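You operate a simulated robot arm through the tools that you are given. There is no shell and no other tool. Be economical: measure what you need, move in short steps, check, and stop when the job is done.

You run a simulated two-armed robot. Do the job below in one go: nothing can be reset, and whatever is moved stays where it is left.

## Task
Pick up the upright cable with one hand, pass it to the other hand and put it on the top of the short teal bench. Set down upright: upright cable.
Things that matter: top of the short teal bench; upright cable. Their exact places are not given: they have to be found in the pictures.

Only the result counts: the job must be done as asked and must still hold three seconds after the hand-in. Knocking over, shifting, dropping, spilling or breaking anything else fails it.

## Robot
Two 7-joint arms with three-finger grippers on one trunk, on a base that drives. Base frame: it is fixed to the floor where the robot stands at the start and does not move with it; the origin is under the middle of the robot, x ahead of it, y to its left, z up. Readings come in mm, rad, newtons and seconds.
The left shoulder is at the start at [30, 124, 1008], the right one opposite. With the tool pointing down near the work surface each hand reaches from about 100 to 780 mm from the robot's upright axis, wherever it stands, measured 20 degrees to its own side. Places, roughly: top of the short teal bench [-1000, -4300, 800]. Payload 2.2 kg a hand.
Tool frame (each hand has its own): the origin (TCP) lies between the finger pads and is the grasp point; the fingertips stand 28 mm ahead of it; z points along the fingers, y is the line along which they close. The gripper opens to 102 mm. The gripper's body begins 71 mm behind the TCP.
Orientation is that of the tool frame in the base frame, as a unit quaternion [w, x, y, z]. With the fingers straight down and closing along the base's y, the tool's x points along the base's -x, its y along +y and its z along -z.

## Interface
- The arms move only by the tool arm_command. It takes "left_series", "right_series" or both (then of equal length, played together; a hand with none holds still); each is one flat list of numbers, 7 for each row, row after row: the shift along the tool's x, y, z in mm, then the turn, a rotation vector about the tool's x, y, z in rad, then the finger opening in mm, from 0 to 102. In form: [dx, dy, dz, ax, ay, az, claw, dx, dy, dz, ax, ay, az, claw, ...]. A call has 1 to 20 rows; each row shifts and turns the commanded pose from where the row before left it, along the tool's axes as they then stand. Rows are played at 5 a second. More than 50 mm and 0.15 rad between two rows, or a gripper value outside its range, and nothing of the call is played. Where a pose cannot be reached the arm comes as near as it can. A force on the tool above 40 N (or 10 N above the force at the start of the call, whichever is more), or a blocked arm, ends the call early, and 0.2 s more pass. The fingers move at their own pace and stop on an object; they squeeze with about 43 N. The grip force told is the motor's: it shows also when the fingers shut on nothing. Time passes only in rows, and 0.2 s behind the last, so rows that do not move let the fingers close. It gives the time, the measured TCP pose, the force on the tool (base axes), the opening and the grip force at its end, in the units of the frame above (readings bear some noise), with the torque about the TCP (base axes, N m) and any sound that the robot's microphone picked up.
- Cameras (640 x 400 px; columns grow to the right, rows downward): "scene" is now at [47.1, -14.1, 1726.9]; the picture's right is [-0.18, -0.98, 0.00], its down [-0.73, 0.13, -0.67] and it looks along [0.66, -0.12, -0.74] (base axes); focal length 289 px, centre (320, 200). "left" rides on the left gripper at [72, 38, -86] in its tool frame; the picture's right is [-0.46, 0.89, 0.00], its down [-0.60, -0.32, -0.73] and it looks along [-0.65, -0.34, 0.68] (tool axes); focal length 256 px, centre (320, 200). "right" rides on the right gripper at [69, 44, -86] in its tool frame; the picture's right is [-0.53, 0.85, 0.00], its down [-0.58, -0.36, -0.73] and it looks along [-0.62, -0.39, 0.68] (tool axes); focal length 256 px, centre (320, 200).
- get_image(camera): a new picture of that camera. No time passes.
- move_column(by): slides the trunk up (or, below 0, down) by that many mm; the arms and the scene camera ride with it, the base frame stays. It gives what a move gives, with no picture.
- base_move(legs): drives the robot by 1 to 6 legs, each [ahead, left, turn to the left] in mm, mm and rad, along the robot's own axes; the way and the turn of a leg run together, so that a leg with both is an arc; at most 1500 mm and 3.142 rad a leg. The arms and the cameras ride along, it lands a little off, and it stops where it bumps. It gives what a move gives.
- turn_head(pan, tilt): turns the head with the scene camera to pan (to the left, within 2.496 rad either way) and tilt (down, from -0.506 to 1.204), counted from straight ahead of the robot. It gives what a move gives.
- point_at(camera, pixels): for up to 12 pixels [column, row] of the newest picture of that camera ("zoom" is the newest enlarged one), the place [x, y, z] in the base frame of the surface seen there, good to about 2 mm. No time passes.
- close_up(camera, box): a new picture of the part [left, top, right, bottom] of that camera's present view, enlarged. No time passes.
- sign_off(): hands the job in; it is judged then, once.

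Work in short steps. Measure before you move; look again where a grasp or a placing could have gone wrong, and mend it. You have 80 turns and 58 pictures in all, those below and enlarged ones among them. Open the grippers and draw the arms clear of the work before you hand the job in, unless the task says otherwise; then end with one line.

The tools are called after "Call:" by a JSON object that holds its "fn" and its "kwargs". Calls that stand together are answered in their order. arm_command: Moves the arms, as the interface text tells. Its arguments: {"type":"object","properties":{"left_series":{"type":"array","items":{"type":"number"}},"right_series":{"type":"array","items":{"type":"number"}}},"required":[]} The other tools are called the same way: move_column (by) slides the trunk up or down; base_move (legs) drives the base; turn_head (pan, tilt) turns the head that bears the scene camera; get_image (camera) takes a picture; point_at (camera, pixels) gives the place of the surface under pixels of a picture; close_up (camera, box) takes an enlarged picture of a part of a camera's view; sign_off () hands the job in.

At the start:

```text
t: 0.0
left_eef_pos: [596.7, 162.1, 1120.2]
left_tool_rot: [0.0, 0.0, 1.0, 0.001]
left_contact_force: [0.4, 0.4, 0.2]
left_ft_torque: [-0.04, 0.01, 0.0]
left_finger_gap: 101.9
left_grip_force: 0.1
right_eef_pos: [383.1, -166.3, 1190.2]
right_tool_rot: [0.0, 0.0, 1.0, 0.0]
right_contact_force: [-0.4, -0.3, 0.5]
right_ft_torque: [0.02, -0.01, -0.02]
right_finger_gap: 102.0
right_grip_force: 0.0
trunk travel left (down, up): [-250.0, 290.0]
robot x, y, heading: [-3.1, -0.2, 0.003]
head pan, tilt: [-0.18, 0.831]
```

scene: 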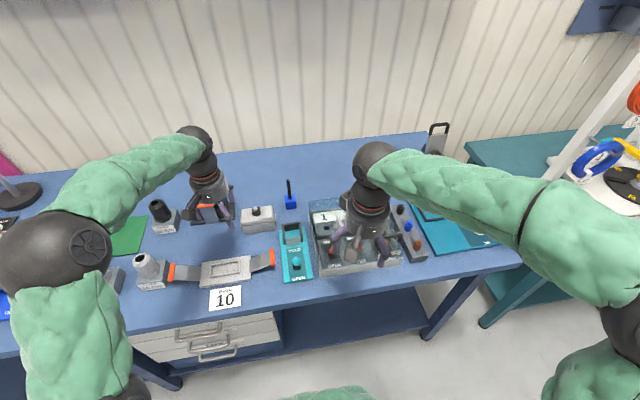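
right: 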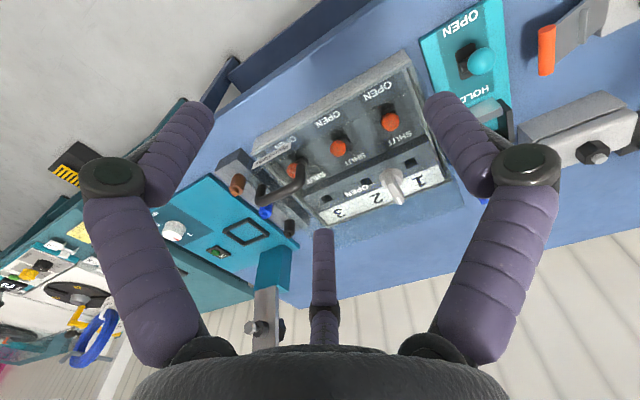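
left: 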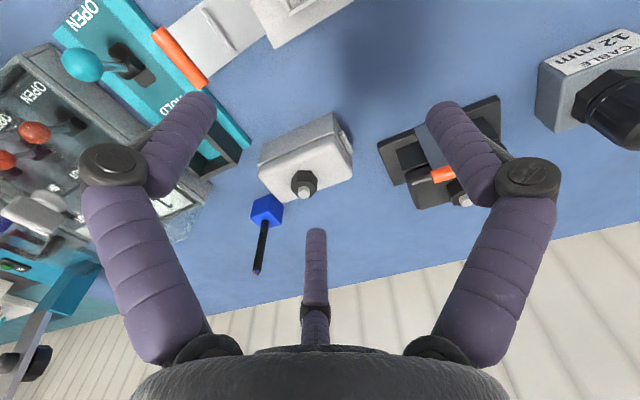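

The small blue block with a black rod standing at scene (290,195) looks like the upright cable; I enlarge it to check.

Call:
{"fn": "close_up", "kwargs": {"camera": "scene", "box": [230, 160, 350, 235]}}

Call:
{"fn": "close_up", "kwargs": {"camera": "left", "box": [200, 100, 400, 300]}}

```text
5.33 times, centred on (290, 198) of scene
```

zoom: 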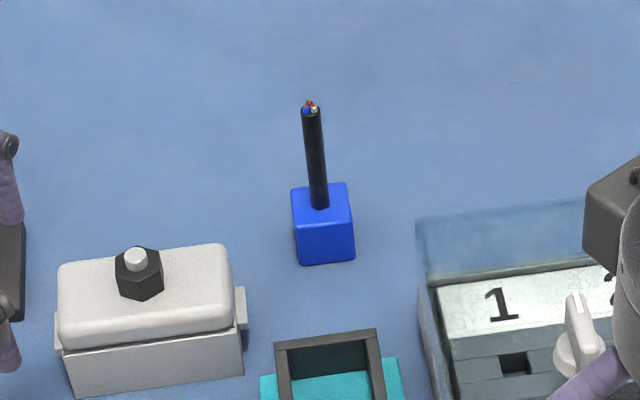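

```text
2.00 times, centred on (300, 200) of left
```

zoom: 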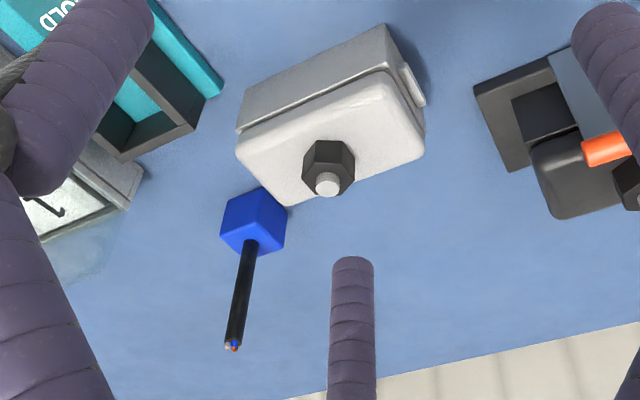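

It is a cable in a blue block foot. I measure block, rod, and nearby objects.

Call:
{"fn": "point_at", "kwargs": {"camera": "zoom", "pixels": [[235, 346], [245, 290], [250, 250], [225, 232], [262, 192], [284, 235], [240, 215], [228, 205], [327, 185], [300, 205], [240, 150], [330, 300]]}}

Call:
{"fn": "point_at", "kwargs": {"camera": "scene", "pixels": [[288, 181], [290, 198], [291, 206], [300, 180], [300, 217], [440, 127]]}}

```text
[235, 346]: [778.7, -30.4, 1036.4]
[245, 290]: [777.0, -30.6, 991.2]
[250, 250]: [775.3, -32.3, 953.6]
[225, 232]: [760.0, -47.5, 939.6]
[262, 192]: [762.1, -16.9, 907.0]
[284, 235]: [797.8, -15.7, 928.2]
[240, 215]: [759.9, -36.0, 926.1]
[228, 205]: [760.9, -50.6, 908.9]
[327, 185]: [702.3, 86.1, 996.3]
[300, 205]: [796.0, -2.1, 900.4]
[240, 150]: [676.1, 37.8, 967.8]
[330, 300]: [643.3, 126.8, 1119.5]
```

```text
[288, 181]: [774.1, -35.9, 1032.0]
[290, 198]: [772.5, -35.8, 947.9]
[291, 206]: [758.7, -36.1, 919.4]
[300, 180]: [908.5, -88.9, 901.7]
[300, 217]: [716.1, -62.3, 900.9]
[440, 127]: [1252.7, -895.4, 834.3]
```

I check the real finger layout, since the hand camera shows three purple digits; I measure them and look at the hands closer.

Call:
{"fn": "close_up", "kwargs": {"camera": "scene", "box": [150, 110, 430, 285]}}

Call:
{"fn": "point_at", "kwargs": {"camera": "left", "pixels": [[198, 100], [180, 140], [110, 170], [140, 260], [440, 112], [465, 145], [530, 172], [490, 260], [316, 233], [316, 280], [316, 320], [316, 370]]}}

```text
2.29 times, centred on (290, 198) of scene
```

zoom: 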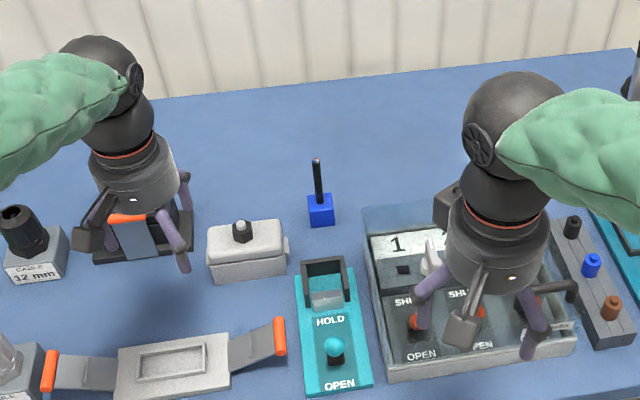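

```text
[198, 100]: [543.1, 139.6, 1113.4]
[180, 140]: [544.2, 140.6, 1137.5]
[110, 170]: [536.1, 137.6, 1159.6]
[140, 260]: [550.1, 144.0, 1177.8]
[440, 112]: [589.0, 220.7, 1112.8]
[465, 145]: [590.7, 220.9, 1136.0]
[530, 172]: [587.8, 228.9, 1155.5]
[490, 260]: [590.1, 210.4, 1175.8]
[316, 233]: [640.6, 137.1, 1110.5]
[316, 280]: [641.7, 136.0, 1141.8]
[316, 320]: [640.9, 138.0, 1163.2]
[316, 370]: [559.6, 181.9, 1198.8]
```

The hand has three visible digits. I close the left hand to 20 mm in the air to see how they move.

Call:
{"fn": "arm_command", "kwargs": {"left_series": [0, 0, 0, 0, 0, 0, 20, 0, 0, 0, 0, 0, 0, 20]}}

Call:
{"fn": "get_image", "kwargs": {"camera": "left"}}

```text
t: 0.6
left_eef_pos: [596.4, 164.0, 1119.2]
left_tool_rot: [0.0, 0.0, 1.0, -0.001]
left_contact_force: [0.4, -0.1, 0.7]
left_ft_torque: [-0.01, -0.01, 0.01]
left_finger_gap: 19.8
left_grip_force: 0.0
right_eef_pos: [382.6, -168.1, 1190.2]
right_tool_rot: [0.001, 0.0, 1.0, 0.0]
right_contact_force: [-0.3, 0.3, 0.2]
right_ft_torque: [0.02, -0.01, -0.03]
right_finger_gap: 102.0
right_grip_force: 0.0
trunk travel left (down, up): [-250.0, 290.0]
robot x, y, heading: [0.9, -1.0, 0.0]
head pan, tilt: [-0.18, 0.831]
```

```text
51 pictures are left
```

left: 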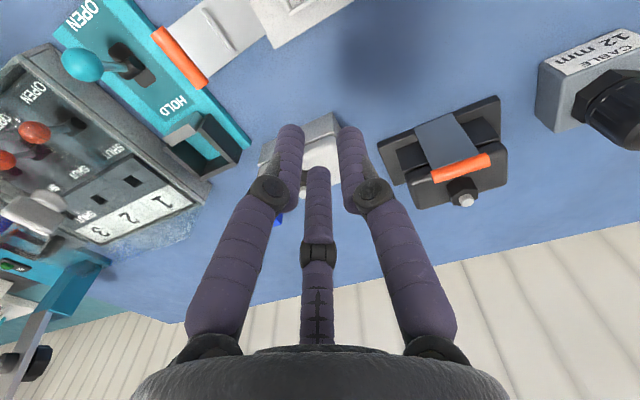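

The three digits close together about the TCP. I measure the neighbouring obstacles and the table's front edge using a fresh scene picture.

Call:
{"fn": "get_image", "kwargs": {"camera": "scene"}}

Call:
{"fn": "point_at", "kwargs": {"camera": "scene", "pixels": [[270, 212], [268, 225], [244, 210], [256, 211], [282, 228], [299, 228], [296, 262], [310, 202], [320, 222], [260, 303], [180, 318], [260, 340]]}}

Call:
{"fn": "close_up", "kwargs": {"camera": "scene", "box": [430, 0, 640, 300]}}

```text
50 pictures are left
```

scene: 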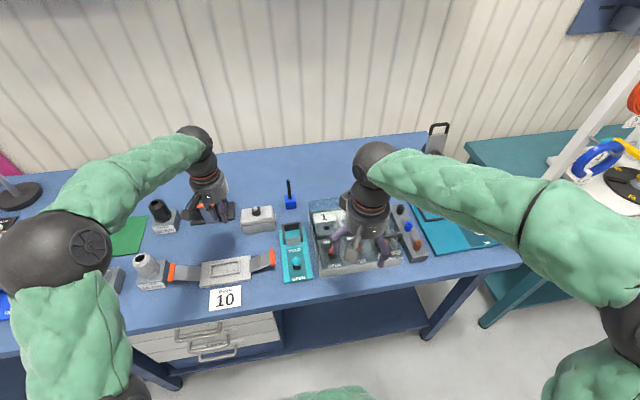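

```text
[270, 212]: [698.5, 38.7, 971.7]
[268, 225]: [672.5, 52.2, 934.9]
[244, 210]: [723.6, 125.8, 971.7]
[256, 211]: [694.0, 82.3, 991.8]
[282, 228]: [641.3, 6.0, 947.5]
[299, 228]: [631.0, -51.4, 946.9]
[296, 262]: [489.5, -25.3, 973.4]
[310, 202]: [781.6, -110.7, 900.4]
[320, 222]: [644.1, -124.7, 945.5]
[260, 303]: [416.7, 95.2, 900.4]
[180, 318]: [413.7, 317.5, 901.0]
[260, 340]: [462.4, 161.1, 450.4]
```

```text
1.33 times, centred on (535, 150) of scene
```

zoom: 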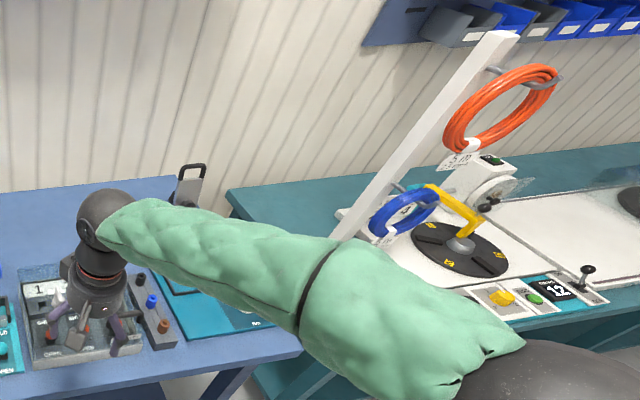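

Corridor to the cable is free between y≈-110 and 35 (white box tops at 972). I move the left hand before the cable with a 40° tilt, and the right hand aside.

Call:
{"fn": "arm_command", "kwargs": {"left_series": [-22.3, -41.6, 0, 0, 0, 0, 30, -22.3, -41.6, 0, 0, 0, 0, 30, -22.3, -41.6, 0, 0, 0, 0, 30, -22.3, -41.6, 0, 0, 0, 0, 30, -22.3, -41.6, 0, 0, 0, 0, 30, 0, 0, 0, 0, 0, -0.15, 30, 0, 0, 0, 0, -0.14, 0, 30, 0, 0, 0, 0, -0.14, 0, 30, 0, 0, 0, 0, -0.14, 0, 30, 0, 0, 0, 0, -0.14, 0, 30, 0, 0, 0, 0, -0.14, 0, 30, 0, 0, 0, 0, 0, 0, 30], "right_series": [0, -40, 0, 0, 0, 0, 102, 0, -40, 0, 0, 0, 0, 102, 0, -40, 0, 0, 0, 0, 102, 0, -30, 0, 0, 0, 0, 102, 0, 0, 0, 0, 0, 0, 102, 0, 0, 0, 0, 0, 0, 102, 0, 0, 0, 0, 0, 0, 102, 0, 0, 0, 0, 0, 0, 102, 0, 0, 0, 0, 0, 0, 102, 0, 0, 0, 0, 0, 0, 102, 0, 0, 0, 0, 0, 0, 102, 0, 0, 0, 0, 0, 0, 102]}}

Call:
{"fn": "get_image", "kwargs": {"camera": "left"}}

Call:
{"fn": "get_image", "kwargs": {"camera": "scene"}}

```text
t: 3.2
left_eef_pos: [696.7, -33.8, 1118.9]
left_tool_rot: [0.343, -0.07, 0.936, 0.025]
left_contact_force: [-0.4, 0.1, -0.3]
left_ft_torque: [0.0, 0.01, 0.03]
left_finger_gap: 30.2
left_grip_force: 0.1
left hand out of reach, approached as far as the arm can: row 5
right_eef_pos: [385.9, -316.6, 1190.1]
right_tool_rot: [0.0, -0.001, 1.0, 0.0]
right_contact_force: [-0.3, -0.3, 0.3]
right_ft_torque: [0.01, 0.03, -0.04]
right_finger_gap: 101.8
right_grip_force: 0.0
trunk travel left (down, up): [-250.0, 290.0]
robot x, y, heading: [-0.1, 1.5, 0.001]
head pan, tilt: [-0.18, 0.831]
```

```text
48 pictures are left
```

left: 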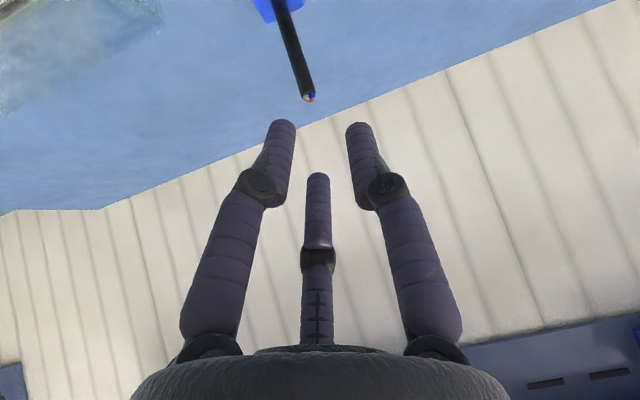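

```text
47 pictures are left
```

scene: 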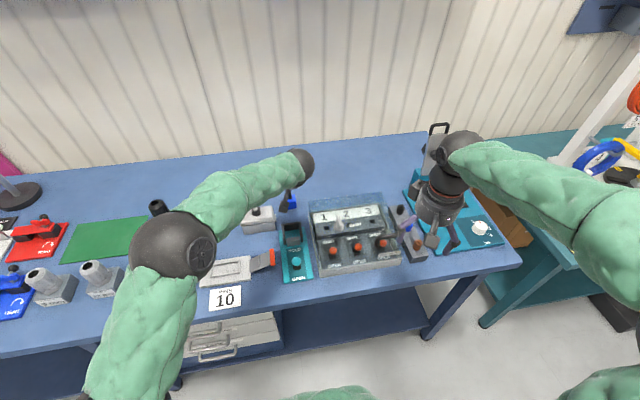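

Tilt reached; position is 11 mm short of the command due to reach. I re-measure the rod from this hand view.

Call:
{"fn": "point_at", "kwargs": {"camera": "left", "pixels": [[308, 96], [302, 78], [296, 60], [285, 20], [302, 60], [290, 60]]}}

```text
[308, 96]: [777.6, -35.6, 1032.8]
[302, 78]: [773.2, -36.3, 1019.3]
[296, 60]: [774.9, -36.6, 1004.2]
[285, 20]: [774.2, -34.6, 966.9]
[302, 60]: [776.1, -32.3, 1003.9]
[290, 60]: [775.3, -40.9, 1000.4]
```

Rod centre ≈(779,-36), top ≈1036. I go to 80 mm short of the grasp along the tool axis.

Call:
{"fn": "arm_command", "kwargs": {"left_series": [11.9, -4.8, 25.7, 0, 0, 0, 30, 11.9, -4.8, 25.7, 0, 0, 0, 30, 11.9, -4.8, 25.7, 0, 0, 0, 30, 0, 0, 0, 0, 0, 0, 30]}}

Call:
{"fn": "get_image", "kwargs": {"camera": "left"}}

```text
t: 4.2
left_eef_pos: [720.9, -43.2, 1035.0]
left_tool_rot: [0.342, -0.07, 0.937, 0.024]
left_contact_force: [0.1, -0.3, 0.6]
left_ft_torque: [-0.01, 0.01, -0.02]
left_finger_gap: 30.0
left_grip_force: 0.1
right_eef_pos: [385.2, -317.1, 1190.7]
right_tool_rot: [0.0, 0.0, 1.0, 0.0]
right_contact_force: [-0.2, 0.0, -0.1]
right_ft_torque: [0.01, -0.02, -0.01]
right_finger_gap: 101.9
right_grip_force: 0.0
trunk travel left (down, up): [-250.0, 290.0]
robot x, y, heading: [-0.0, -2.7, -0.004]
head pan, tilt: [-0.18, 0.831]
```

```text
46 pictures are left
```

left: 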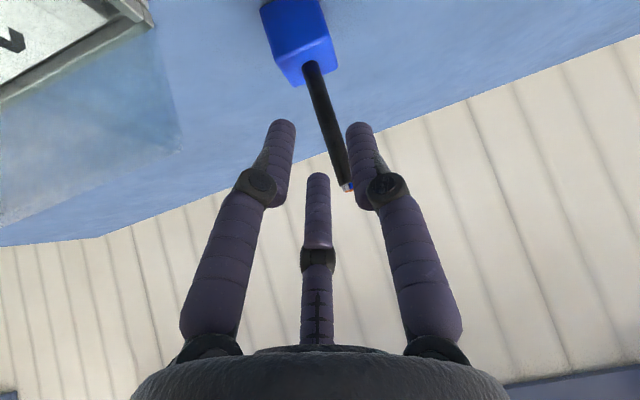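

Lined up; advance the last 78 mm along the tool axis, then look before closing.

Call:
{"fn": "arm_command", "kwargs": {"left_series": [-0.4, -0.4, 20, 0, 0, 0, 30, -0.4, -0.4, 20, 0, 0, 0, 30, -0.4, -0.4, 20, 0, 0, 0, 30, -0.3, -0.3, 18.6, 0, 0, 0, 30, 0, 0, 0, 0, 0, 0, 30]}}

Call:
{"fn": "get_image", "kwargs": {"camera": "left"}}

Call:
{"fn": "close_up", "kwargs": {"camera": "scene", "box": [230, 120, 390, 220]}}

```text
t: 5.4
left_eef_pos: [772.1, -37.4, 978.2]
left_tool_rot: [0.342, -0.07, 0.937, 0.024]
left_contact_force: [-1.3, -2.4, 4.8]
left_ft_torque: [-0.11, 0.03, -0.04]
left_finger_gap: 29.0
left_grip_force: 0.0
right_eef_pos: [384.5, -317.1, 1190.3]
right_tool_rot: [0.0, 0.0, 1.0, 0.002]
right_contact_force: [0.4, -1.3, 0.4]
right_ft_torque: [0.03, -0.01, 0.02]
right_finger_gap: 102.1
right_grip_force: 0.1
trunk travel left (down, up): [-250.0, 290.0]
robot x, y, heading: [-0.9, -1.0, -0.005]
head pan, tilt: [-0.18, 0.831]
```

```text
45 pictures are left
```

left: 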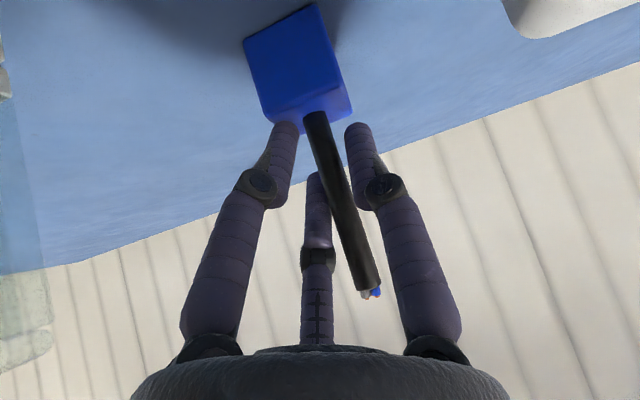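

```text
4.00 times, centred on (310, 170) of scene
```

zoom: 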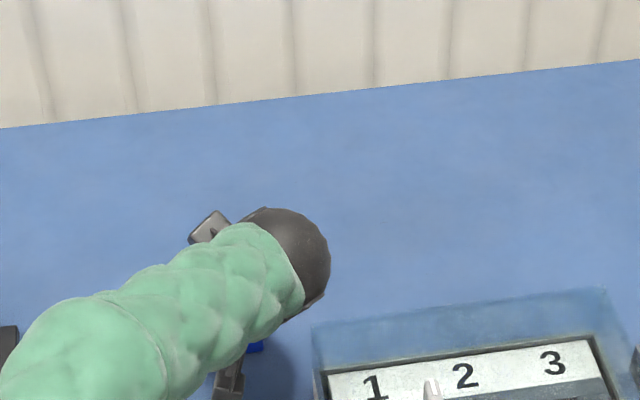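

A light 5 N contact shows a fingertip on the block top; I back off 7 mm and then close.

Call:
{"fn": "arm_command", "kwargs": {"left_series": [0, 0, -7, 0, 0, 0, 30, 0, 0, 0, 0, 0, 0, 30]}}

Call:
{"fn": "get_image", "kwargs": {"camera": "left"}}

```text
t: 6.0
left_eef_pos: [767.1, -38.6, 982.8]
left_tool_rot: [0.341, -0.07, 0.937, 0.026]
left_contact_force: [0.7, 0.5, 0.6]
left_ft_torque: [-0.01, 0.01, -0.01]
left_finger_gap: 30.0
left_grip_force: 0.0
right_eef_pos: [385.2, -317.1, 1189.9]
right_tool_rot: [0.0, 0.0, 1.0, 0.0]
right_contact_force: [0.7, -0.1, -0.4]
right_ft_torque: [0.01, 0.03, 0.01]
right_finger_gap: 102.3
right_grip_force: 0.0
trunk travel left (down, up): [-250.0, 290.0]
robot x, y, heading: [-2.4, 1.6, -0.001]
head pan, tilt: [-0.18, 0.831]
```

```text
43 pictures are left
```

left: 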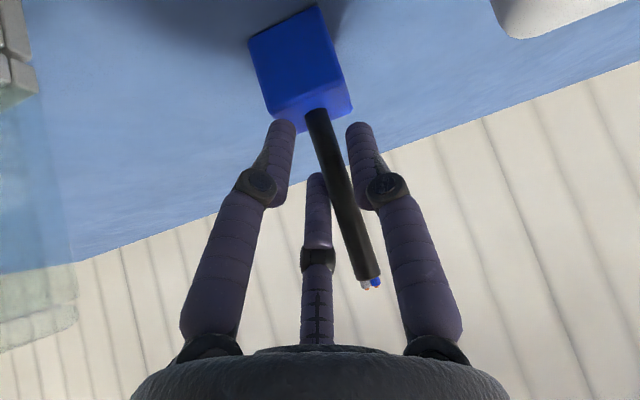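

Contact gone and the rod lies between the digits; closing now.

Call:
{"fn": "arm_command", "kwargs": {"left_series": [0, 0, 0, 0, 0, 0, 15, 0, 0, 0, 0, 0, 0, 0, 0, 0, 0, 0, 0, 0, 0, 0, 0, 0, 0, 0, 0, 0]}}

Call:
{"fn": "get_image", "kwargs": {"camera": "left"}}

```text
t: 7.0
left_eef_pos: [766.6, -38.1, 984.8]
left_tool_rot: [0.344, -0.071, 0.936, 0.025]
left_contact_force: [1.4, 2.7, 8.5]
left_ft_torque: [0.37, -0.09, -0.01]
left_finger_gap: 16.3
left_grip_force: 42.4
right_eef_pos: [384.2, -316.3, 1191.2]
right_tool_rot: [0.001, 0.0, 1.0, -0.001]
right_contact_force: [-0.1, -1.3, 0.1]
right_ft_torque: [0.0, 0.02, 0.01]
right_finger_gap: 102.1
right_grip_force: 0.1
trunk travel left (down, up): [-250.0, 290.0]
robot x, y, heading: [0.3, 1.0, -0.007]
head pan, tilt: [-0.18, 0.831]
```

```text
42 pictures are left
```

left: 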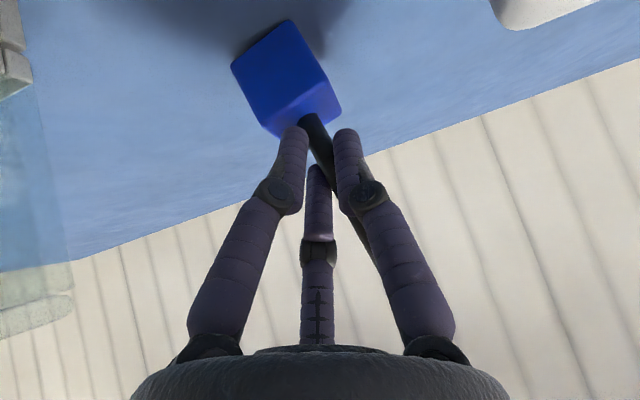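

Gripped at 42 N with a 16 mm gap (three-point hold). I lift 80 mm and look at how it hangs.

Call:
{"fn": "arm_command", "kwargs": {"left_series": [-12.9, 0, -15.2, 0, 0, 0, 0, -12.9, 0, -15.2, 0, 0, 0, 0, -12.9, 0, -15.2, 0, 0, 0, 0, -12.9, 0, -15.2, 0, 0, 0, 0, 0, 0, 0, 0, 0, 0, 0]}}

Call:
{"fn": "get_image", "kwargs": {"camera": "left"}}

Call:
{"fn": "get_image", "kwargs": {"camera": "right"}}

```text
t: 8.2
left_eef_pos: [768.1, -38.0, 1061.9]
left_tool_rot: [0.341, -0.07, 0.937, 0.026]
left_contact_force: [-0.4, 0.5, -3.3]
left_ft_torque: [0.02, 0.05, 0.0]
left_finger_gap: 15.7
left_grip_force: 41.7
right_eef_pos: [385.1, -316.1, 1190.1]
right_tool_rot: [-0.001, 0.001, 1.0, 0.001]
right_contact_force: [-0.2, 0.7, 1.0]
right_ft_torque: [0.01, -0.04, -0.02]
right_finger_gap: 101.8
right_grip_force: 0.1
trunk travel left (down, up): [-250.0, 290.0]
robot x, y, heading: [1.6, -0.6, 0.001]
head pan, tilt: [-0.18, 0.831]
```

```text
41 pictures are left
```

left: 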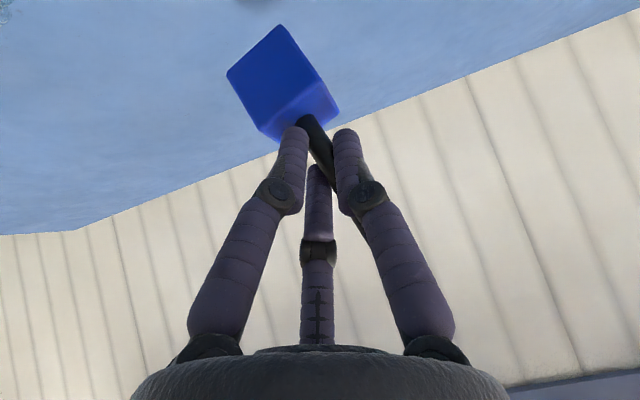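

```text
40 pictures are left
```

right: 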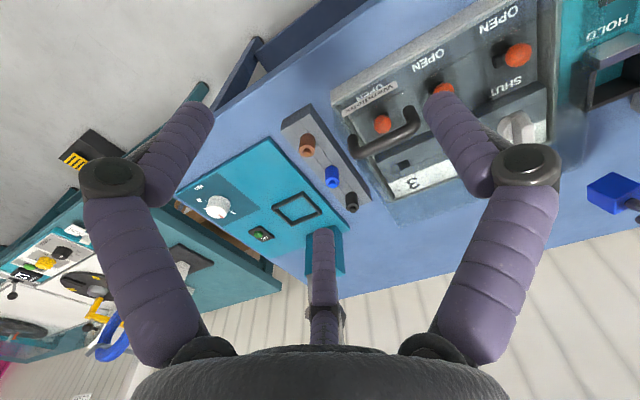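

It is held clear. I raise it, bring it back to about (480,60,1180) for the handover, and watch.

Call:
{"fn": "arm_command", "kwargs": {"left_series": [-25.8, 0, -30.5, 0, 0, 0, 0, -25.8, 0, -30.5, 0, 0, 0, 0, 25.9, 19.9, -29.1, 0, 0, 0, 0, 25.9, 19.9, -29.1, 0, 0, 0, 0, 25.9, 19.9, -29.1, 0, 0, 0, 0, 25.9, 19.9, -29.1, 0, 0, 0, 0, 25.9, 19.9, -29.1, 0, 0, 0, 0, 25.9, 19.9, -29.1, 0, 0, 0, 0, 25.9, 19.9, -29.1, 0, 0, 0, 0, 0, 0, 0, 0, 0, 0, 0]}}

Call:
{"fn": "arm_command", "kwargs": {"left_series": [0, 0, 0, 0.0925, 0, 0.109, 0, 0, 0, 0, 0.0925, 0, 0.109, 0, 0, 0, 0, 0.0925, 0, 0.109, 0, 0, 0, 0, 0.0925, 0, 0.109, 0, 0, 0, 0, 0.0925, 0, 0.109, 0, 0, 0, 0, 0.0925, 0, 0.109, 0, 0, 0, 0, 0.0925, 0, 0.109, 0, 0, 0, 0, 0.0925, 0, 0.109, 0, 0, 0, 0, 0.0925, 0, 0.109, 0, 0, 0, 0, 0.0925, 0, 0.109, 0, 0, 0, 0, 0.0925, 0, 0.109, 0, 0, 0, 0, 0.0925, 0, 0.109, 0, 0, 0, 0, 0, 0, 0, 0]}}

Call:
{"fn": "get_image", "kwargs": {"camera": "scene"}}

Call:
{"fn": "get_image", "kwargs": {"camera": "right"}}

```text
t: 10.4
left_eef_pos: [482.1, 59.1, 1180.4]
left_tool_rot: [0.341, -0.07, 0.937, 0.026]
left_contact_force: [0.7, -0.4, -2.8]
left_ft_torque: [0.02, 0.03, -0.02]
left_finger_gap: 15.7
left_grip_force: 42.0
right_eef_pos: [386.1, -317.1, 1189.7]
right_tool_rot: [-0.001, 0.0, 1.0, 0.001]
right_contact_force: [1.2, 0.9, -0.3]
right_ft_torque: [0.01, 0.03, 0.0]
right_finger_gap: 102.2
right_grip_force: 0.0
trunk travel left (down, up): [-250.0, 290.0]
robot x, y, heading: [-1.1, 3.7, 0.004]
head pan, tilt: [-0.18, 0.831]
```

```text
t: 13.2
left_eef_pos: [478.0, 59.0, 1181.8]
left_tool_rot: [0.242, 0.663, 0.665, -0.244]
left_contact_force: [-0.3, 0.0, 0.2]
left_ft_torque: [-0.03, 0.01, -0.02]
left_finger_gap: 2.1
left_grip_force: 31.1
right_eef_pos: [384.4, -315.3, 1190.6]
right_tool_rot: [0.0, 0.001, 1.0, 0.0]
right_contact_force: [-1.3, -0.6, -0.7]
right_ft_torque: [0.0, -0.01, -0.01]
right_finger_gap: 102.2
right_grip_force: 0.0
trunk travel left (down, up): [-250.0, 290.0]
robot x, y, heading: [-1.6, -1.8, -0.005]
head pan, tilt: [-0.18, 0.831]
```

```text
39 pictures are left
```

scene: 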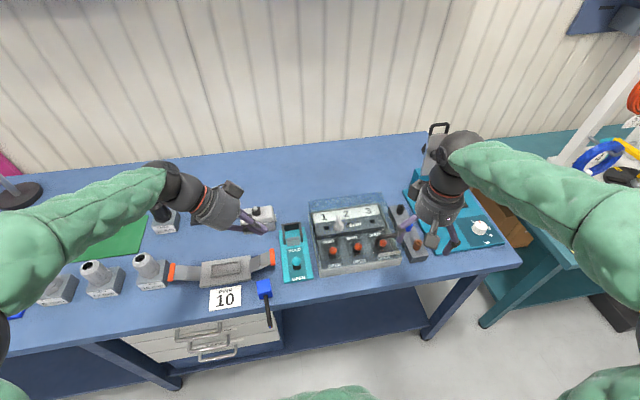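

```text
38 pictures are left
```

right: 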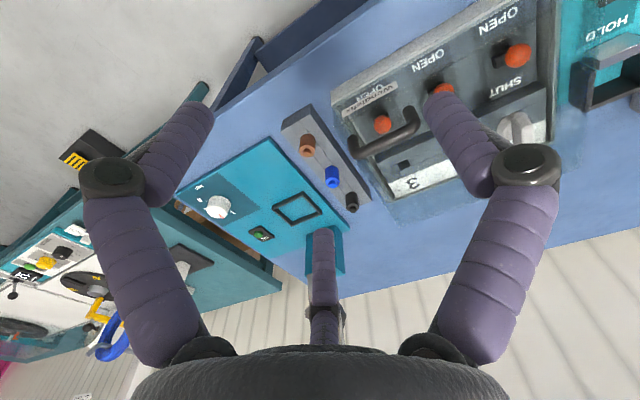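

The cable slipped out during the turn: it now lies near the table's front edge around scene (265,295). I look closely.

Call:
{"fn": "close_up", "kwargs": {"camera": "scene", "box": [215, 265, 311, 325]}}

Call:
{"fn": "point_at", "kwargs": {"camera": "scene", "pixels": [[264, 283], [259, 291], [270, 291], [265, 294], [267, 305], [268, 315], [269, 325], [255, 300], [280, 300]]}}

```text
6.67 times, centred on (263, 295) of scene
```

zoom: 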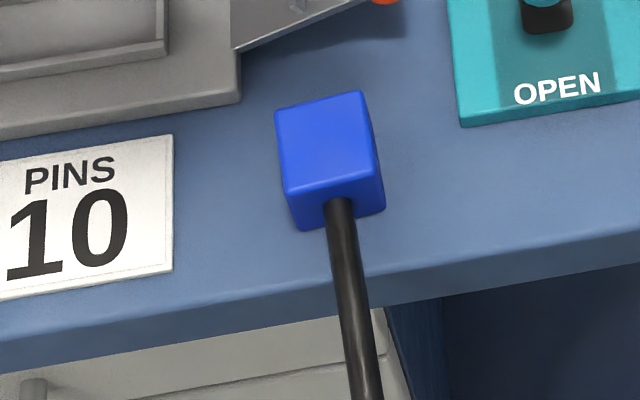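

```text
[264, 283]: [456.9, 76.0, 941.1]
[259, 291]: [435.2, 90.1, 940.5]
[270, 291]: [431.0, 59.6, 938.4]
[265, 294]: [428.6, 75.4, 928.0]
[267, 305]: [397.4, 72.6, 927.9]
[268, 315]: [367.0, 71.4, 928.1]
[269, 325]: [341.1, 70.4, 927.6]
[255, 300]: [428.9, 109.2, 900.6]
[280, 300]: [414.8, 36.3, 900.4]
```

The cable lies on its side at the table edge: block x≈430–472, z 900–940, with the rod (z≈923, y≈72) overhanging toward me. It can be picked again from above near the block. I first return the left hand to straight down and open, then back the base off for room.

Call:
{"fn": "arm_command", "kwargs": {"left_series": [0, 0, 0, -0.0925, 0, -0.109, 30, 0, 0, 0, -0.0925, 0, -0.109, 30, 0, 0, 0, -0.0925, 0, -0.109, 30, 0, 0, 0, -0.0925, 0, -0.109, 30, 0, 0, 0, -0.0925, 0, -0.109, 30, 0, 0, 0, -0.0925, 0, -0.109, 30, 0, 0, 0, -0.0925, 0, -0.109, 30, 0, 0, 0, -0.0925, 0, -0.109, 30, 0, 0, 0, -0.0925, 0, -0.109, 30, 0, 0, 0, -0.0925, 0, -0.109, 30, 0, 0, 0, -0.0925, 0, -0.109, 30, 0, 0, 0, 0, 0.14, 0, 30, 0, 0, 0, 0, 0.14, 0, 30, 0, 0, 0, 0, 0.14, 0, 30, 0, 0, 0, 0, 0.14, 0, 30, 0, 0, 0, 0, 0.14, 0, 30, 0, 0, 0, 0, 0, 0, 30]}}

Call:
{"fn": "base_move", "kwargs": {"legs": [[-250, 0, 0]]}}

Call:
{"fn": "get_image", "kwargs": {"camera": "scene"}}

```text
t: 16.8
left_eef_pos: [478.5, 61.3, 1182.7]
left_tool_rot: [0.0, -0.003, 1.0, -0.001]
left_contact_force: [-0.5, 1.5, -0.7]
left_ft_torque: [0.01, 0.0, -0.02]
left_finger_gap: 30.1
left_grip_force: 0.0
right_eef_pos: [384.2, -317.3, 1190.3]
right_tool_rot: [0.0, 0.0, 1.0, 0.001]
right_contact_force: [-0.3, 0.2, -0.2]
right_ft_torque: [0.02, 0.0, -0.02]
right_finger_gap: 102.1
right_grip_force: 0.1
trunk travel left (down, up): [-250.0, 290.0]
robot x, y, heading: [-0.4, 0.4, 0.004]
head pan, tilt: [-0.18, 0.831]
```

```text
t: 18.6
left_eef_pos: [227.8, 58.6, 1182.1]
left_tool_rot: [0.0, -0.001, 1.0, 0.0]
left_contact_force: [0.1, 0.3, 0.6]
left_ft_torque: [0.0, -0.03, 0.01]
left_finger_gap: 29.9
left_grip_force: 0.1
right_eef_pos: [131.7, -318.0, 1190.3]
right_tool_rot: [-0.001, 0.002, 1.0, 0.0]
right_contact_force: [-0.2, 0.4, -0.2]
right_ft_torque: [-0.01, 0.01, 0.01]
right_finger_gap: 102.2
right_grip_force: 0.0
trunk travel left (down, up): [-250.0, 290.0]
robot x, y, heading: [-249.1, -0.8, -0.008]
head pan, tilt: [-0.18, 0.831]
```

```text
36 pictures are left
```

scene: 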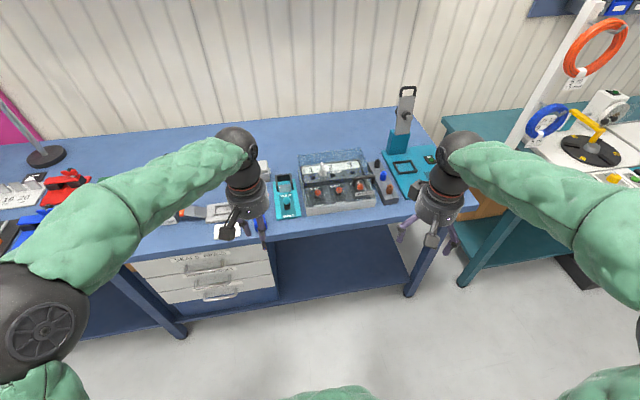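

I bring the left hand above the rod at (400,73) and look from its camera.

Call:
{"fn": "arm_command", "kwargs": {"left_series": [-34.4, 2.8, 28.4, 0, 0, 0, 30, -34.4, 2.8, 28.4, 0, 0, 0, 30, -34.4, 2.8, 28.4, 0, 0, 0, 30, -34.4, 2.8, 28.4, 0, 0, 0, 30, -34.4, 2.8, 28.4, 0, 0, 0, 30, 0, 0, 0, 0, 0, -0.05, 30, 0, 0, 0, 0, 0, 0, 30]}}

Call:
{"fn": "get_image", "kwargs": {"camera": "left"}}

Call:
{"fn": "close_up", "kwargs": {"camera": "scene", "box": [200, 150, 360, 300]}}

```text
t: 20.2
left_eef_pos: [404.8, 72.5, 1039.3]
left_tool_rot: [0.0, -0.026, 1.0, 0.0]
left_contact_force: [0.1, -0.5, 0.0]
left_ft_torque: [0.02, 0.03, -0.02]
left_finger_gap: 30.0
left_grip_force: 0.1
right_eef_pos: [133.3, -317.7, 1189.9]
right_tool_rot: [-0.001, 0.001, 1.0, 0.0]
right_contact_force: [-0.6, 0.2, 0.5]
right_ft_torque: [-0.03, 0.01, -0.01]
right_finger_gap: 102.0
right_grip_force: 0.1
trunk travel left (down, up): [-250.0, 290.0]
robot x, y, heading: [-249.1, 1.0, -0.003]
head pan, tilt: [-0.18, 0.831]
```

```text
35 pictures are left
```

left: 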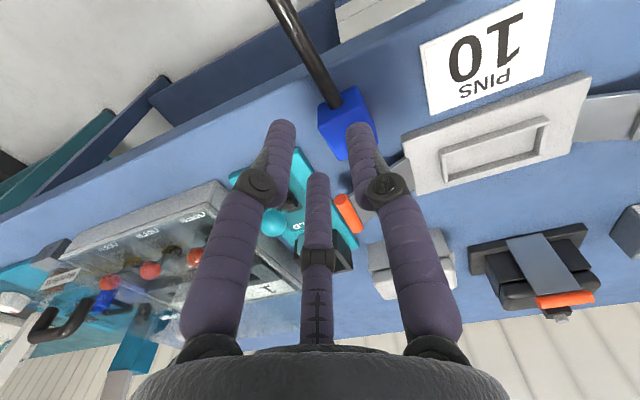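

```text
2.67 times, centred on (280, 225) of scene
```

zoom: 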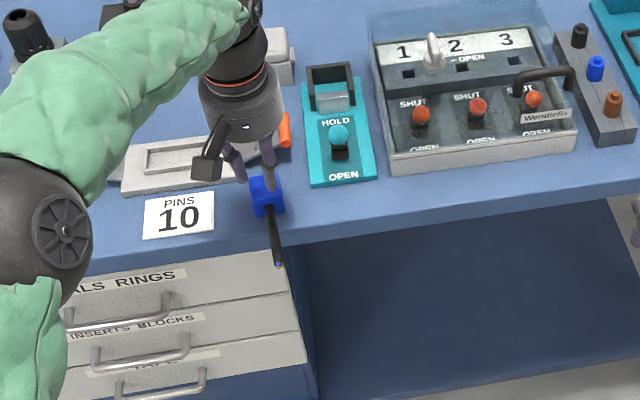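

I measure rod, block face and table edge from this view.

Call:
{"fn": "point_at", "kwargs": {"camera": "left", "pixels": [[279, 6], [300, 40], [318, 70], [330, 95], [324, 90], [337, 88], [343, 125], [320, 125], [365, 95], [325, 105], [355, 90], [385, 80]]}}

Call:
{"fn": "point_at", "kwargs": {"camera": "zoom", "pixels": [[278, 263], [273, 235], [270, 213], [265, 195], [250, 205], [282, 205], [255, 245], [300, 240]]}}

```text
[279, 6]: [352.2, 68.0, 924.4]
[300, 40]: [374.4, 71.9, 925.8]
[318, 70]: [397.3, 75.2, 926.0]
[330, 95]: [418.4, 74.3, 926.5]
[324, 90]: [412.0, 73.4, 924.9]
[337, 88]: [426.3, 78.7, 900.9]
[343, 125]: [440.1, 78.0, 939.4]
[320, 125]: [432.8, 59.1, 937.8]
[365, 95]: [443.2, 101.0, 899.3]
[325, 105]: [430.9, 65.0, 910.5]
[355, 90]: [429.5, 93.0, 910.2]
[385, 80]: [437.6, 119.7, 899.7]
```

```text
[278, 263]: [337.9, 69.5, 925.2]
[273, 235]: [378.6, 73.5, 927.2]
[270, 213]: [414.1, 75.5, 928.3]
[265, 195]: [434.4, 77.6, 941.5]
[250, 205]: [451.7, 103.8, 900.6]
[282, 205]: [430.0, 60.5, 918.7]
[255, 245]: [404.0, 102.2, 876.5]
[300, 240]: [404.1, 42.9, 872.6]
```

Descend to TCP z≈932 at x=399 over the rod (fingertips stay above 900), then close.

Call:
{"fn": "arm_command", "kwargs": {"left_series": [5.7, 1.3, 24, 0, 0, 0, 30, 0, 0, 24, 0, 0, 0, 30, 0, 0, 24, 0, 0, 0, 30, 0, 0, 20, 0, 0, 0, 30, 0, 0, 15, 0, 0, 0, 30, 0, 0, 0, 0, 0, 0, 30]}}

Call:
{"fn": "get_image", "kwargs": {"camera": "left"}}

```text
t: 21.6
left_eef_pos: [396.5, 73.7, 932.5]
left_tool_rot: [0.0, -0.027, 1.0, 0.0]
left_contact_force: [-0.1, -0.4, 0.7]
left_ft_torque: [0.03, -0.03, 0.0]
left_finger_gap: 30.2
left_grip_force: 0.0
right_eef_pos: [132.2, -318.9, 1189.6]
right_tool_rot: [0.001, 0.001, 1.0, -0.001]
right_contact_force: [-0.7, -0.5, -0.2]
right_ft_torque: [0.01, 0.0, -0.02]
right_finger_gap: 102.1
right_grip_force: 0.1
trunk travel left (down, up): [-250.0, 290.0]
robot x, y, heading: [-245.7, 1.1, -0.003]
head pan, tilt: [-0.18, 0.831]
```

```text
33 pictures are left
```

left: 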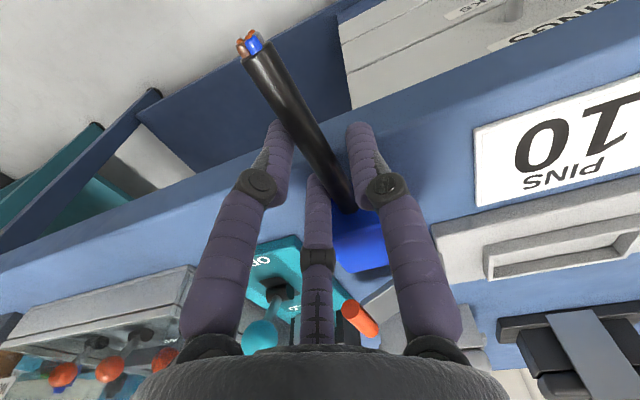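

Rod sits between digit F2 (right) and F1/F3 (left); closing.

Call:
{"fn": "arm_command", "kwargs": {"left_series": [0, 0, 0, 0, 0, 0, 15, 0, 0, 0, 0, 0, 0, 0, 0, 0, 0, 0, 0, 0, 0, 0, 0, 0, 0, 0, 0, 0]}}

Call:
{"fn": "get_image", "kwargs": {"camera": "left"}}

```text
t: 22.6
left_eef_pos: [396.6, 74.3, 932.7]
left_tool_rot: [0.0, -0.026, 1.0, 0.0]
left_contact_force: [0.2, 0.7, 0.4]
left_ft_torque: [-0.02, -0.09, 0.09]
left_finger_gap: 20.0
left_grip_force: 42.9
right_eef_pos: [134.2, -317.7, 1190.4]
right_tool_rot: [0.0, 0.001, 1.0, 0.0]
right_contact_force: [0.6, -0.3, -0.6]
right_ft_torque: [-0.01, 0.02, -0.01]
right_finger_gap: 102.1
right_grip_force: 0.1
trunk travel left (down, up): [-250.0, 290.0]
robot x, y, heading: [-251.9, -0.3, -0.001]
head pan, tilt: [-0.18, 0.831]
```

```text
32 pictures are left
```

left: 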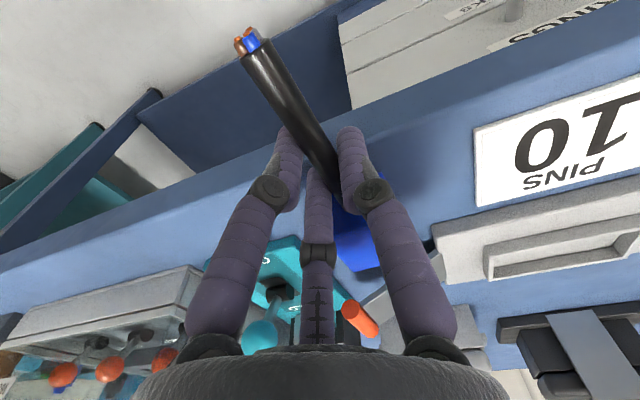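

Gripped (gap 20, 43 N), no reaction force. Lift slowly 60 mm and check that it doesn't sag.

Call:
{"fn": "arm_command", "kwargs": {"left_series": [0, 0, -8, 0, 0, 0, 0, 0, 0, -10, 0, 0, 0, 0, 0, 0, -10, 0, 0, 0, 0, 0, 0, -10, 0, 0, 0, 0, 0, 0, -10, 0, 0, 0, 0, 0, 0, -10, 0, 0, 0, 0, 0, 0, 0, 0, 0, 0, 0]}}

Call:
{"fn": "close_up", "kwargs": {"camera": "scene", "box": [200, 150, 360, 300]}}

```text
t: 24.2
left_eef_pos: [398.3, 74.2, 990.7]
left_tool_rot: [0.0, -0.026, 1.0, 0.0]
left_contact_force: [0.3, -0.4, -2.4]
left_ft_torque: [-0.01, 0.11, 0.0]
left_finger_gap: 19.9
left_grip_force: 43.1
right_eef_pos: [133.7, -317.8, 1189.1]
right_tool_rot: [0.0, 0.001, 1.0, 0.0]
right_contact_force: [-0.7, -0.6, 0.2]
right_ft_torque: [0.04, -0.01, 0.02]
right_finger_gap: 102.1
right_grip_force: 0.0
trunk travel left (down, up): [-250.0, 290.0]
robot x, y, heading: [-252.7, -1.5, -0.006]
head pan, tilt: [-0.18, 0.831]
```

```text
2.67 times, centred on (280, 225) of scene
```

zoom: 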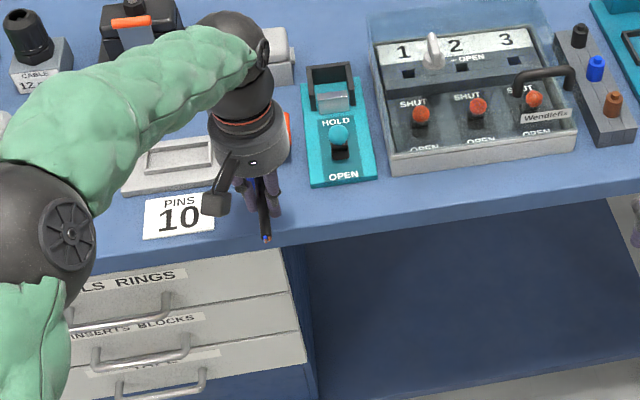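

Stable. I raise the cable further and tip its rod end up 0.3 rad toward me, while the right hand turns to point forward along the rod axis.

Call:
{"fn": "arm_command", "kwargs": {"left_series": [0, 0, -15, 0, 0, 0, 0, 0, 0, -15, 0, 0, 0, 0, 0, 0, -15, 0, 0, 0, 0, 0, 0, -15, 0, 0, 0, 0, 0, 0, 0, 0, 0.1, 0, 0, 0, 0, 0, 0, 0.1, 0, 0, 0, 0, 0, 0, 0.1, 0, 0, 0, 0, 0, 0, 0, 0, 0, 0, 0, 0, 0, 0, 0, 0, 0, 0, 0, 0, 0, 0, 0, 0, 0, 0, 0, 0, 0, 0, 0, 0, 0, 0, 0, 0, 0, 0, 0, 0, 0, 0, 0, 0], "right_series": [-40, 20, 0, 0, 0, 0, 40, -40, 20, 0, 0, 0, 0, 40, -20, 20, 0, 0, 0, -0.05, 40, 0, 0, 0, 0, -0.141, 0, 40, 0, 0, 0, 0, -0.141, 0, 40, 0, 0, 0, 0, -0.141, 0, 40, 0, 0, 0, 0, -0.141, 0, 40, 0, 0, 0, 0, -0.141, 0, 40, 0, 0, 0, 0, -0.141, 0, 40, 0, 0, 0, 0, -0.141, 0, 40, 0, 0, 0, 0, -0.141, 0, 40, 0, 0, 0, 0, -0.141, 0, 40, 0, 0, 0, 0, 0, 0, 40]}}

Call:
{"fn": "get_image", "kwargs": {"camera": "scene"}}

Call:
{"fn": "get_image", "kwargs": {"camera": "right"}}

```text
t: 27.0
left_eef_pos: [395.7, 73.3, 1049.9]
left_tool_rot: [-0.15, -0.026, 0.988, -0.003]
left_contact_force: [0.2, 0.8, -3.0]
left_ft_torque: [0.01, 0.17, 0.04]
left_finger_gap: 20.0
left_grip_force: 43.3
right_eef_pos: [234.1, -258.3, 1190.1]
right_tool_rot: [0.593, -0.018, 0.805, 0.013]
right_contact_force: [-0.4, 0.0, -0.4]
right_ft_torque: [0.01, -0.02, -0.03]
right_finger_gap: 40.4
right_grip_force: 0.1
trunk travel left (down, up): [-250.0, 290.0]
robot x, y, heading: [-249.8, 0.7, -0.003]
head pan, tilt: [-0.18, 0.831]
```

```text
30 pictures are left
```

scene: 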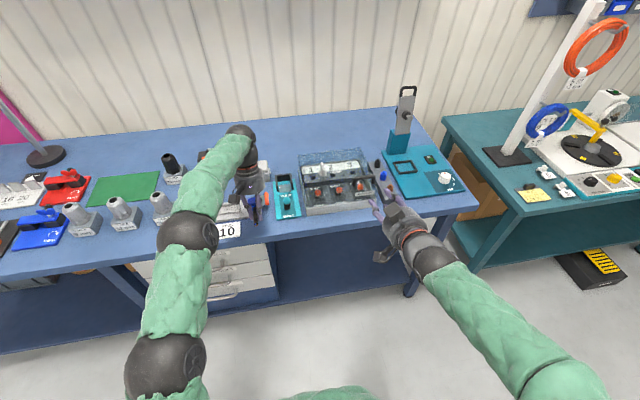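

```text
29 pictures are left
```

right: 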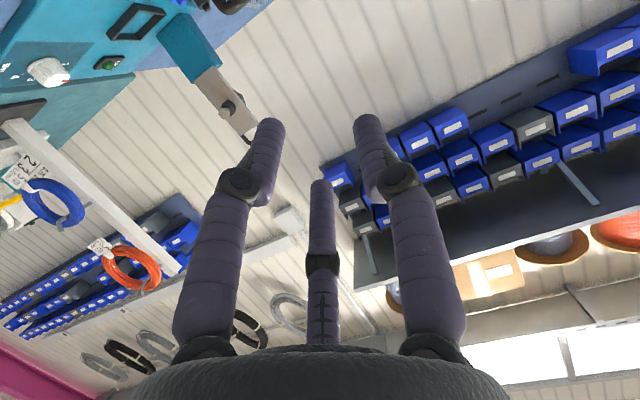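

Both set. I measure the rod's end and line in the scene view to align the right hand axially.

Call:
{"fn": "close_up", "kwargs": {"camera": "scene", "box": [216, 170, 296, 230]}}

```text
6.67 times, centred on (256, 200) of scene
```

zoom: 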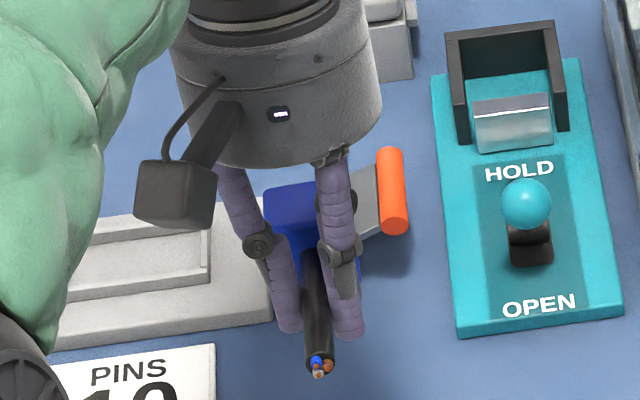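

Call:
{"fn": "point_at", "kwargs": {"camera": "zoom", "pixels": [[319, 352], [316, 325], [314, 300], [312, 275], [310, 260], [307, 340], [331, 340], [319, 367], [290, 220]]}}

```text
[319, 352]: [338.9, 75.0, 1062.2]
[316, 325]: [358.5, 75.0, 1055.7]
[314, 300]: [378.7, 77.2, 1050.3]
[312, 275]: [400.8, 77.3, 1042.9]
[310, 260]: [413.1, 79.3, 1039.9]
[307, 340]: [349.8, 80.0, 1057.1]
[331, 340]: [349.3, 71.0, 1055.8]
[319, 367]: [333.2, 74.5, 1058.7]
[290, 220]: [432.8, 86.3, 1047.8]
```

Rod axis found: end ≈(337,75,1057.5), direction (0.954,0.053,-0.296), matching the right tool axis. I check where the left forearm/elbow is so the right hand doesn't hit it.

Call:
{"fn": "get_image", "kwargs": {"camera": "scene"}}

Call:
{"fn": "point_at", "kwargs": {"camera": "scene", "pixels": [[188, 232], [216, 225], [215, 195], [232, 165], [240, 150], [180, 290], [205, 290], [170, 360], [205, 355], [415, 245], [445, 265], [500, 330]]}}

```text
27 pictures are left
```

scene: 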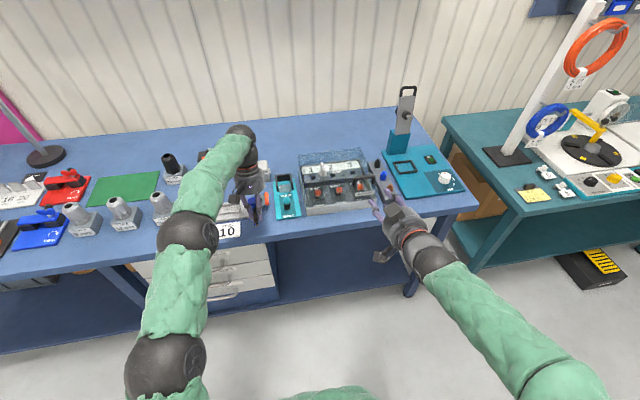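

```text
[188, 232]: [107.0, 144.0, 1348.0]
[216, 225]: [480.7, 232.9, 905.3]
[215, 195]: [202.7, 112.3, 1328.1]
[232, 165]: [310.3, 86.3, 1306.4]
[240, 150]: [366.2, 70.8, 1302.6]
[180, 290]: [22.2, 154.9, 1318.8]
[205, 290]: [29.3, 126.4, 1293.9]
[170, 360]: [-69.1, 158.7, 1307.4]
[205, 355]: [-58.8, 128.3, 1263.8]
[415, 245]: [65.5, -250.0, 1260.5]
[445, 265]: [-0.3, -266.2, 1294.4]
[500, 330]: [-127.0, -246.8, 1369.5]
```

The left forearm overhangs the way, so I yaw both the cable and the right hand by 0.6 rad so that the rod end faces the right arm.

Call:
{"fn": "arm_command", "kwargs": {"left_series": [0, 0, 0, 0.0355, 0, -0.1145, 0, 0, 0, 0, 0.0355, 0, -0.1145, 0, 0, 0, 0, 0.0355, 0, -0.1145, 0, 0, 0, 0, 0.0355, 0, -0.1145, 0, 0, 0, 0, 0.0355, 0, -0.1145, 0, 0, 0, 0, 0, 0, 0, 0], "right_series": [0, 0, 0, -0.1146, 0, -0.0356, 40, 0, 0, 0, -0.1146, 0, -0.0356, 40, 0, 0, 0, -0.1146, 0, -0.0356, 40, 0, 0, 0, -0.1146, 0, -0.0356, 40, 0, 0, 0, -0.1146, 0, -0.0356, 40, 0, 0, 0, 0, 0, 0, 40]}}

Call:
{"fn": "close_up", "kwargs": {"camera": "scene", "box": [216, 170, 296, 230]}}

```text
t: 28.4
left_eef_pos: [395.5, 72.5, 1050.0]
left_tool_rot: [-0.142, -0.317, 0.937, -0.048]
left_contact_force: [-0.2, 0.3, -2.1]
left_ft_torque: [-0.08, 0.07, 0.0]
left_finger_gap: 19.9
left_grip_force: 42.4
right_eef_pos: [233.4, -258.8, 1189.6]
right_tool_rot: [0.561, -0.257, 0.763, 0.19]
right_contact_force: [0.3, -0.3, 0.1]
right_ft_torque: [0.01, 0.01, 0.0]
right_finger_gap: 39.4
right_grip_force: 0.0
trunk travel left (down, up): [-250.0, 290.0]
robot x, y, heading: [-252.8, 1.5, -0.006]
head pan, tilt: [-0.18, 0.831]
```

```text
6.67 times, centred on (256, 200) of scene
```

zoom: 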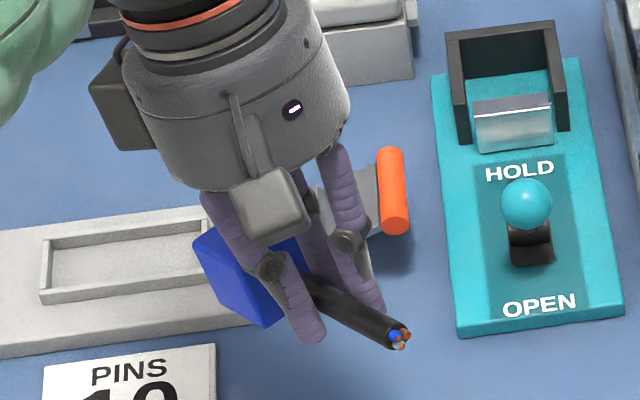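

Call:
{"fn": "point_at", "kwargs": {"camera": "zoom", "pixels": [[390, 326], [370, 317], [345, 303], [325, 290], [380, 315], [368, 330], [401, 335], [272, 208]]}}

```text
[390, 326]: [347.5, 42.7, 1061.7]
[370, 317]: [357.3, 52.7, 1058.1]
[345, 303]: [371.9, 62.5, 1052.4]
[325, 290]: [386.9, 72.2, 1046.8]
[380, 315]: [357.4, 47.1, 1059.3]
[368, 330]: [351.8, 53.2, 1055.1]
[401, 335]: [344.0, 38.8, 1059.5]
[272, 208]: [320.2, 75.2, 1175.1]
```

Axis confirmed (0.76,0.58,-0.29), end ≈(346,41.5,1057). Right hand goes to 80 mm short of the end on that axis.

Call:
{"fn": "arm_command", "kwargs": {"right_series": [6.7, 24.4, 30.8, 0, 0, 0, 40, 6.7, 24.4, 30.8, 0, 0, 0, 40, 6.7, 24.4, 30.8, 0, 0, 0, 40, 6.7, 24.4, 30.8, 0, 0, 0, 40, 6.7, 24.4, 30.8, 0, 0, 0, 40, 6.7, 24.4, 30.8, 0, 0, 0, 40, 6.7, 24.4, 30.8, 0, 0, 0, 40, 0, 0, 0, 0, 0, 0, 40]}}

Call:
{"fn": "get_image", "kwargs": {"camera": "right"}}

Call:
{"fn": "close_up", "kwargs": {"camera": "scene", "box": [190, 150, 350, 270]}}

```text
t: 30.2
left_eef_pos: [396.2, 72.2, 1050.9]
left_tool_rot: [-0.142, -0.315, 0.937, -0.047]
left_contact_force: [-0.2, -1.0, -2.8]
left_ft_torque: [-0.04, 0.11, 0.0]
left_finger_gap: 19.9
left_grip_force: 42.5
right_eef_pos: [283.1, -7.2, 1081.3]
right_tool_rot: [0.563, -0.255, 0.763, 0.189]
right_contact_force: [-0.3, 0.2, 0.7]
right_ft_torque: [0.0, -0.01, -0.01]
right_finger_gap: 40.2
right_grip_force: 0.0
trunk travel left (down, up): [-250.0, 290.0]
robot x, y, heading: [-251.7, -1.2, -0.008]
head pan, tilt: [-0.18, 0.831]
```

```text
25 pictures are left
```

right: 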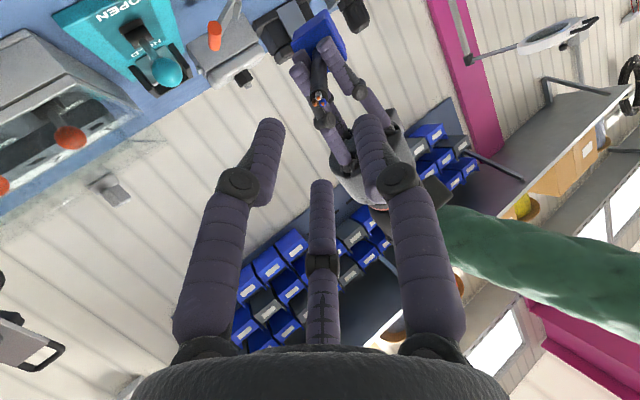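

```text
3.33 times, centred on (270, 210) of scene
```

zoom: 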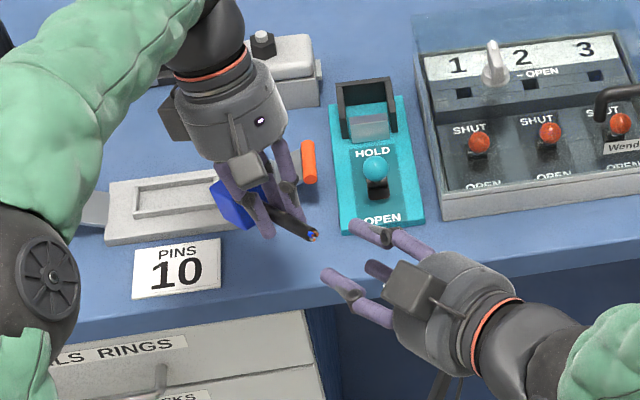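

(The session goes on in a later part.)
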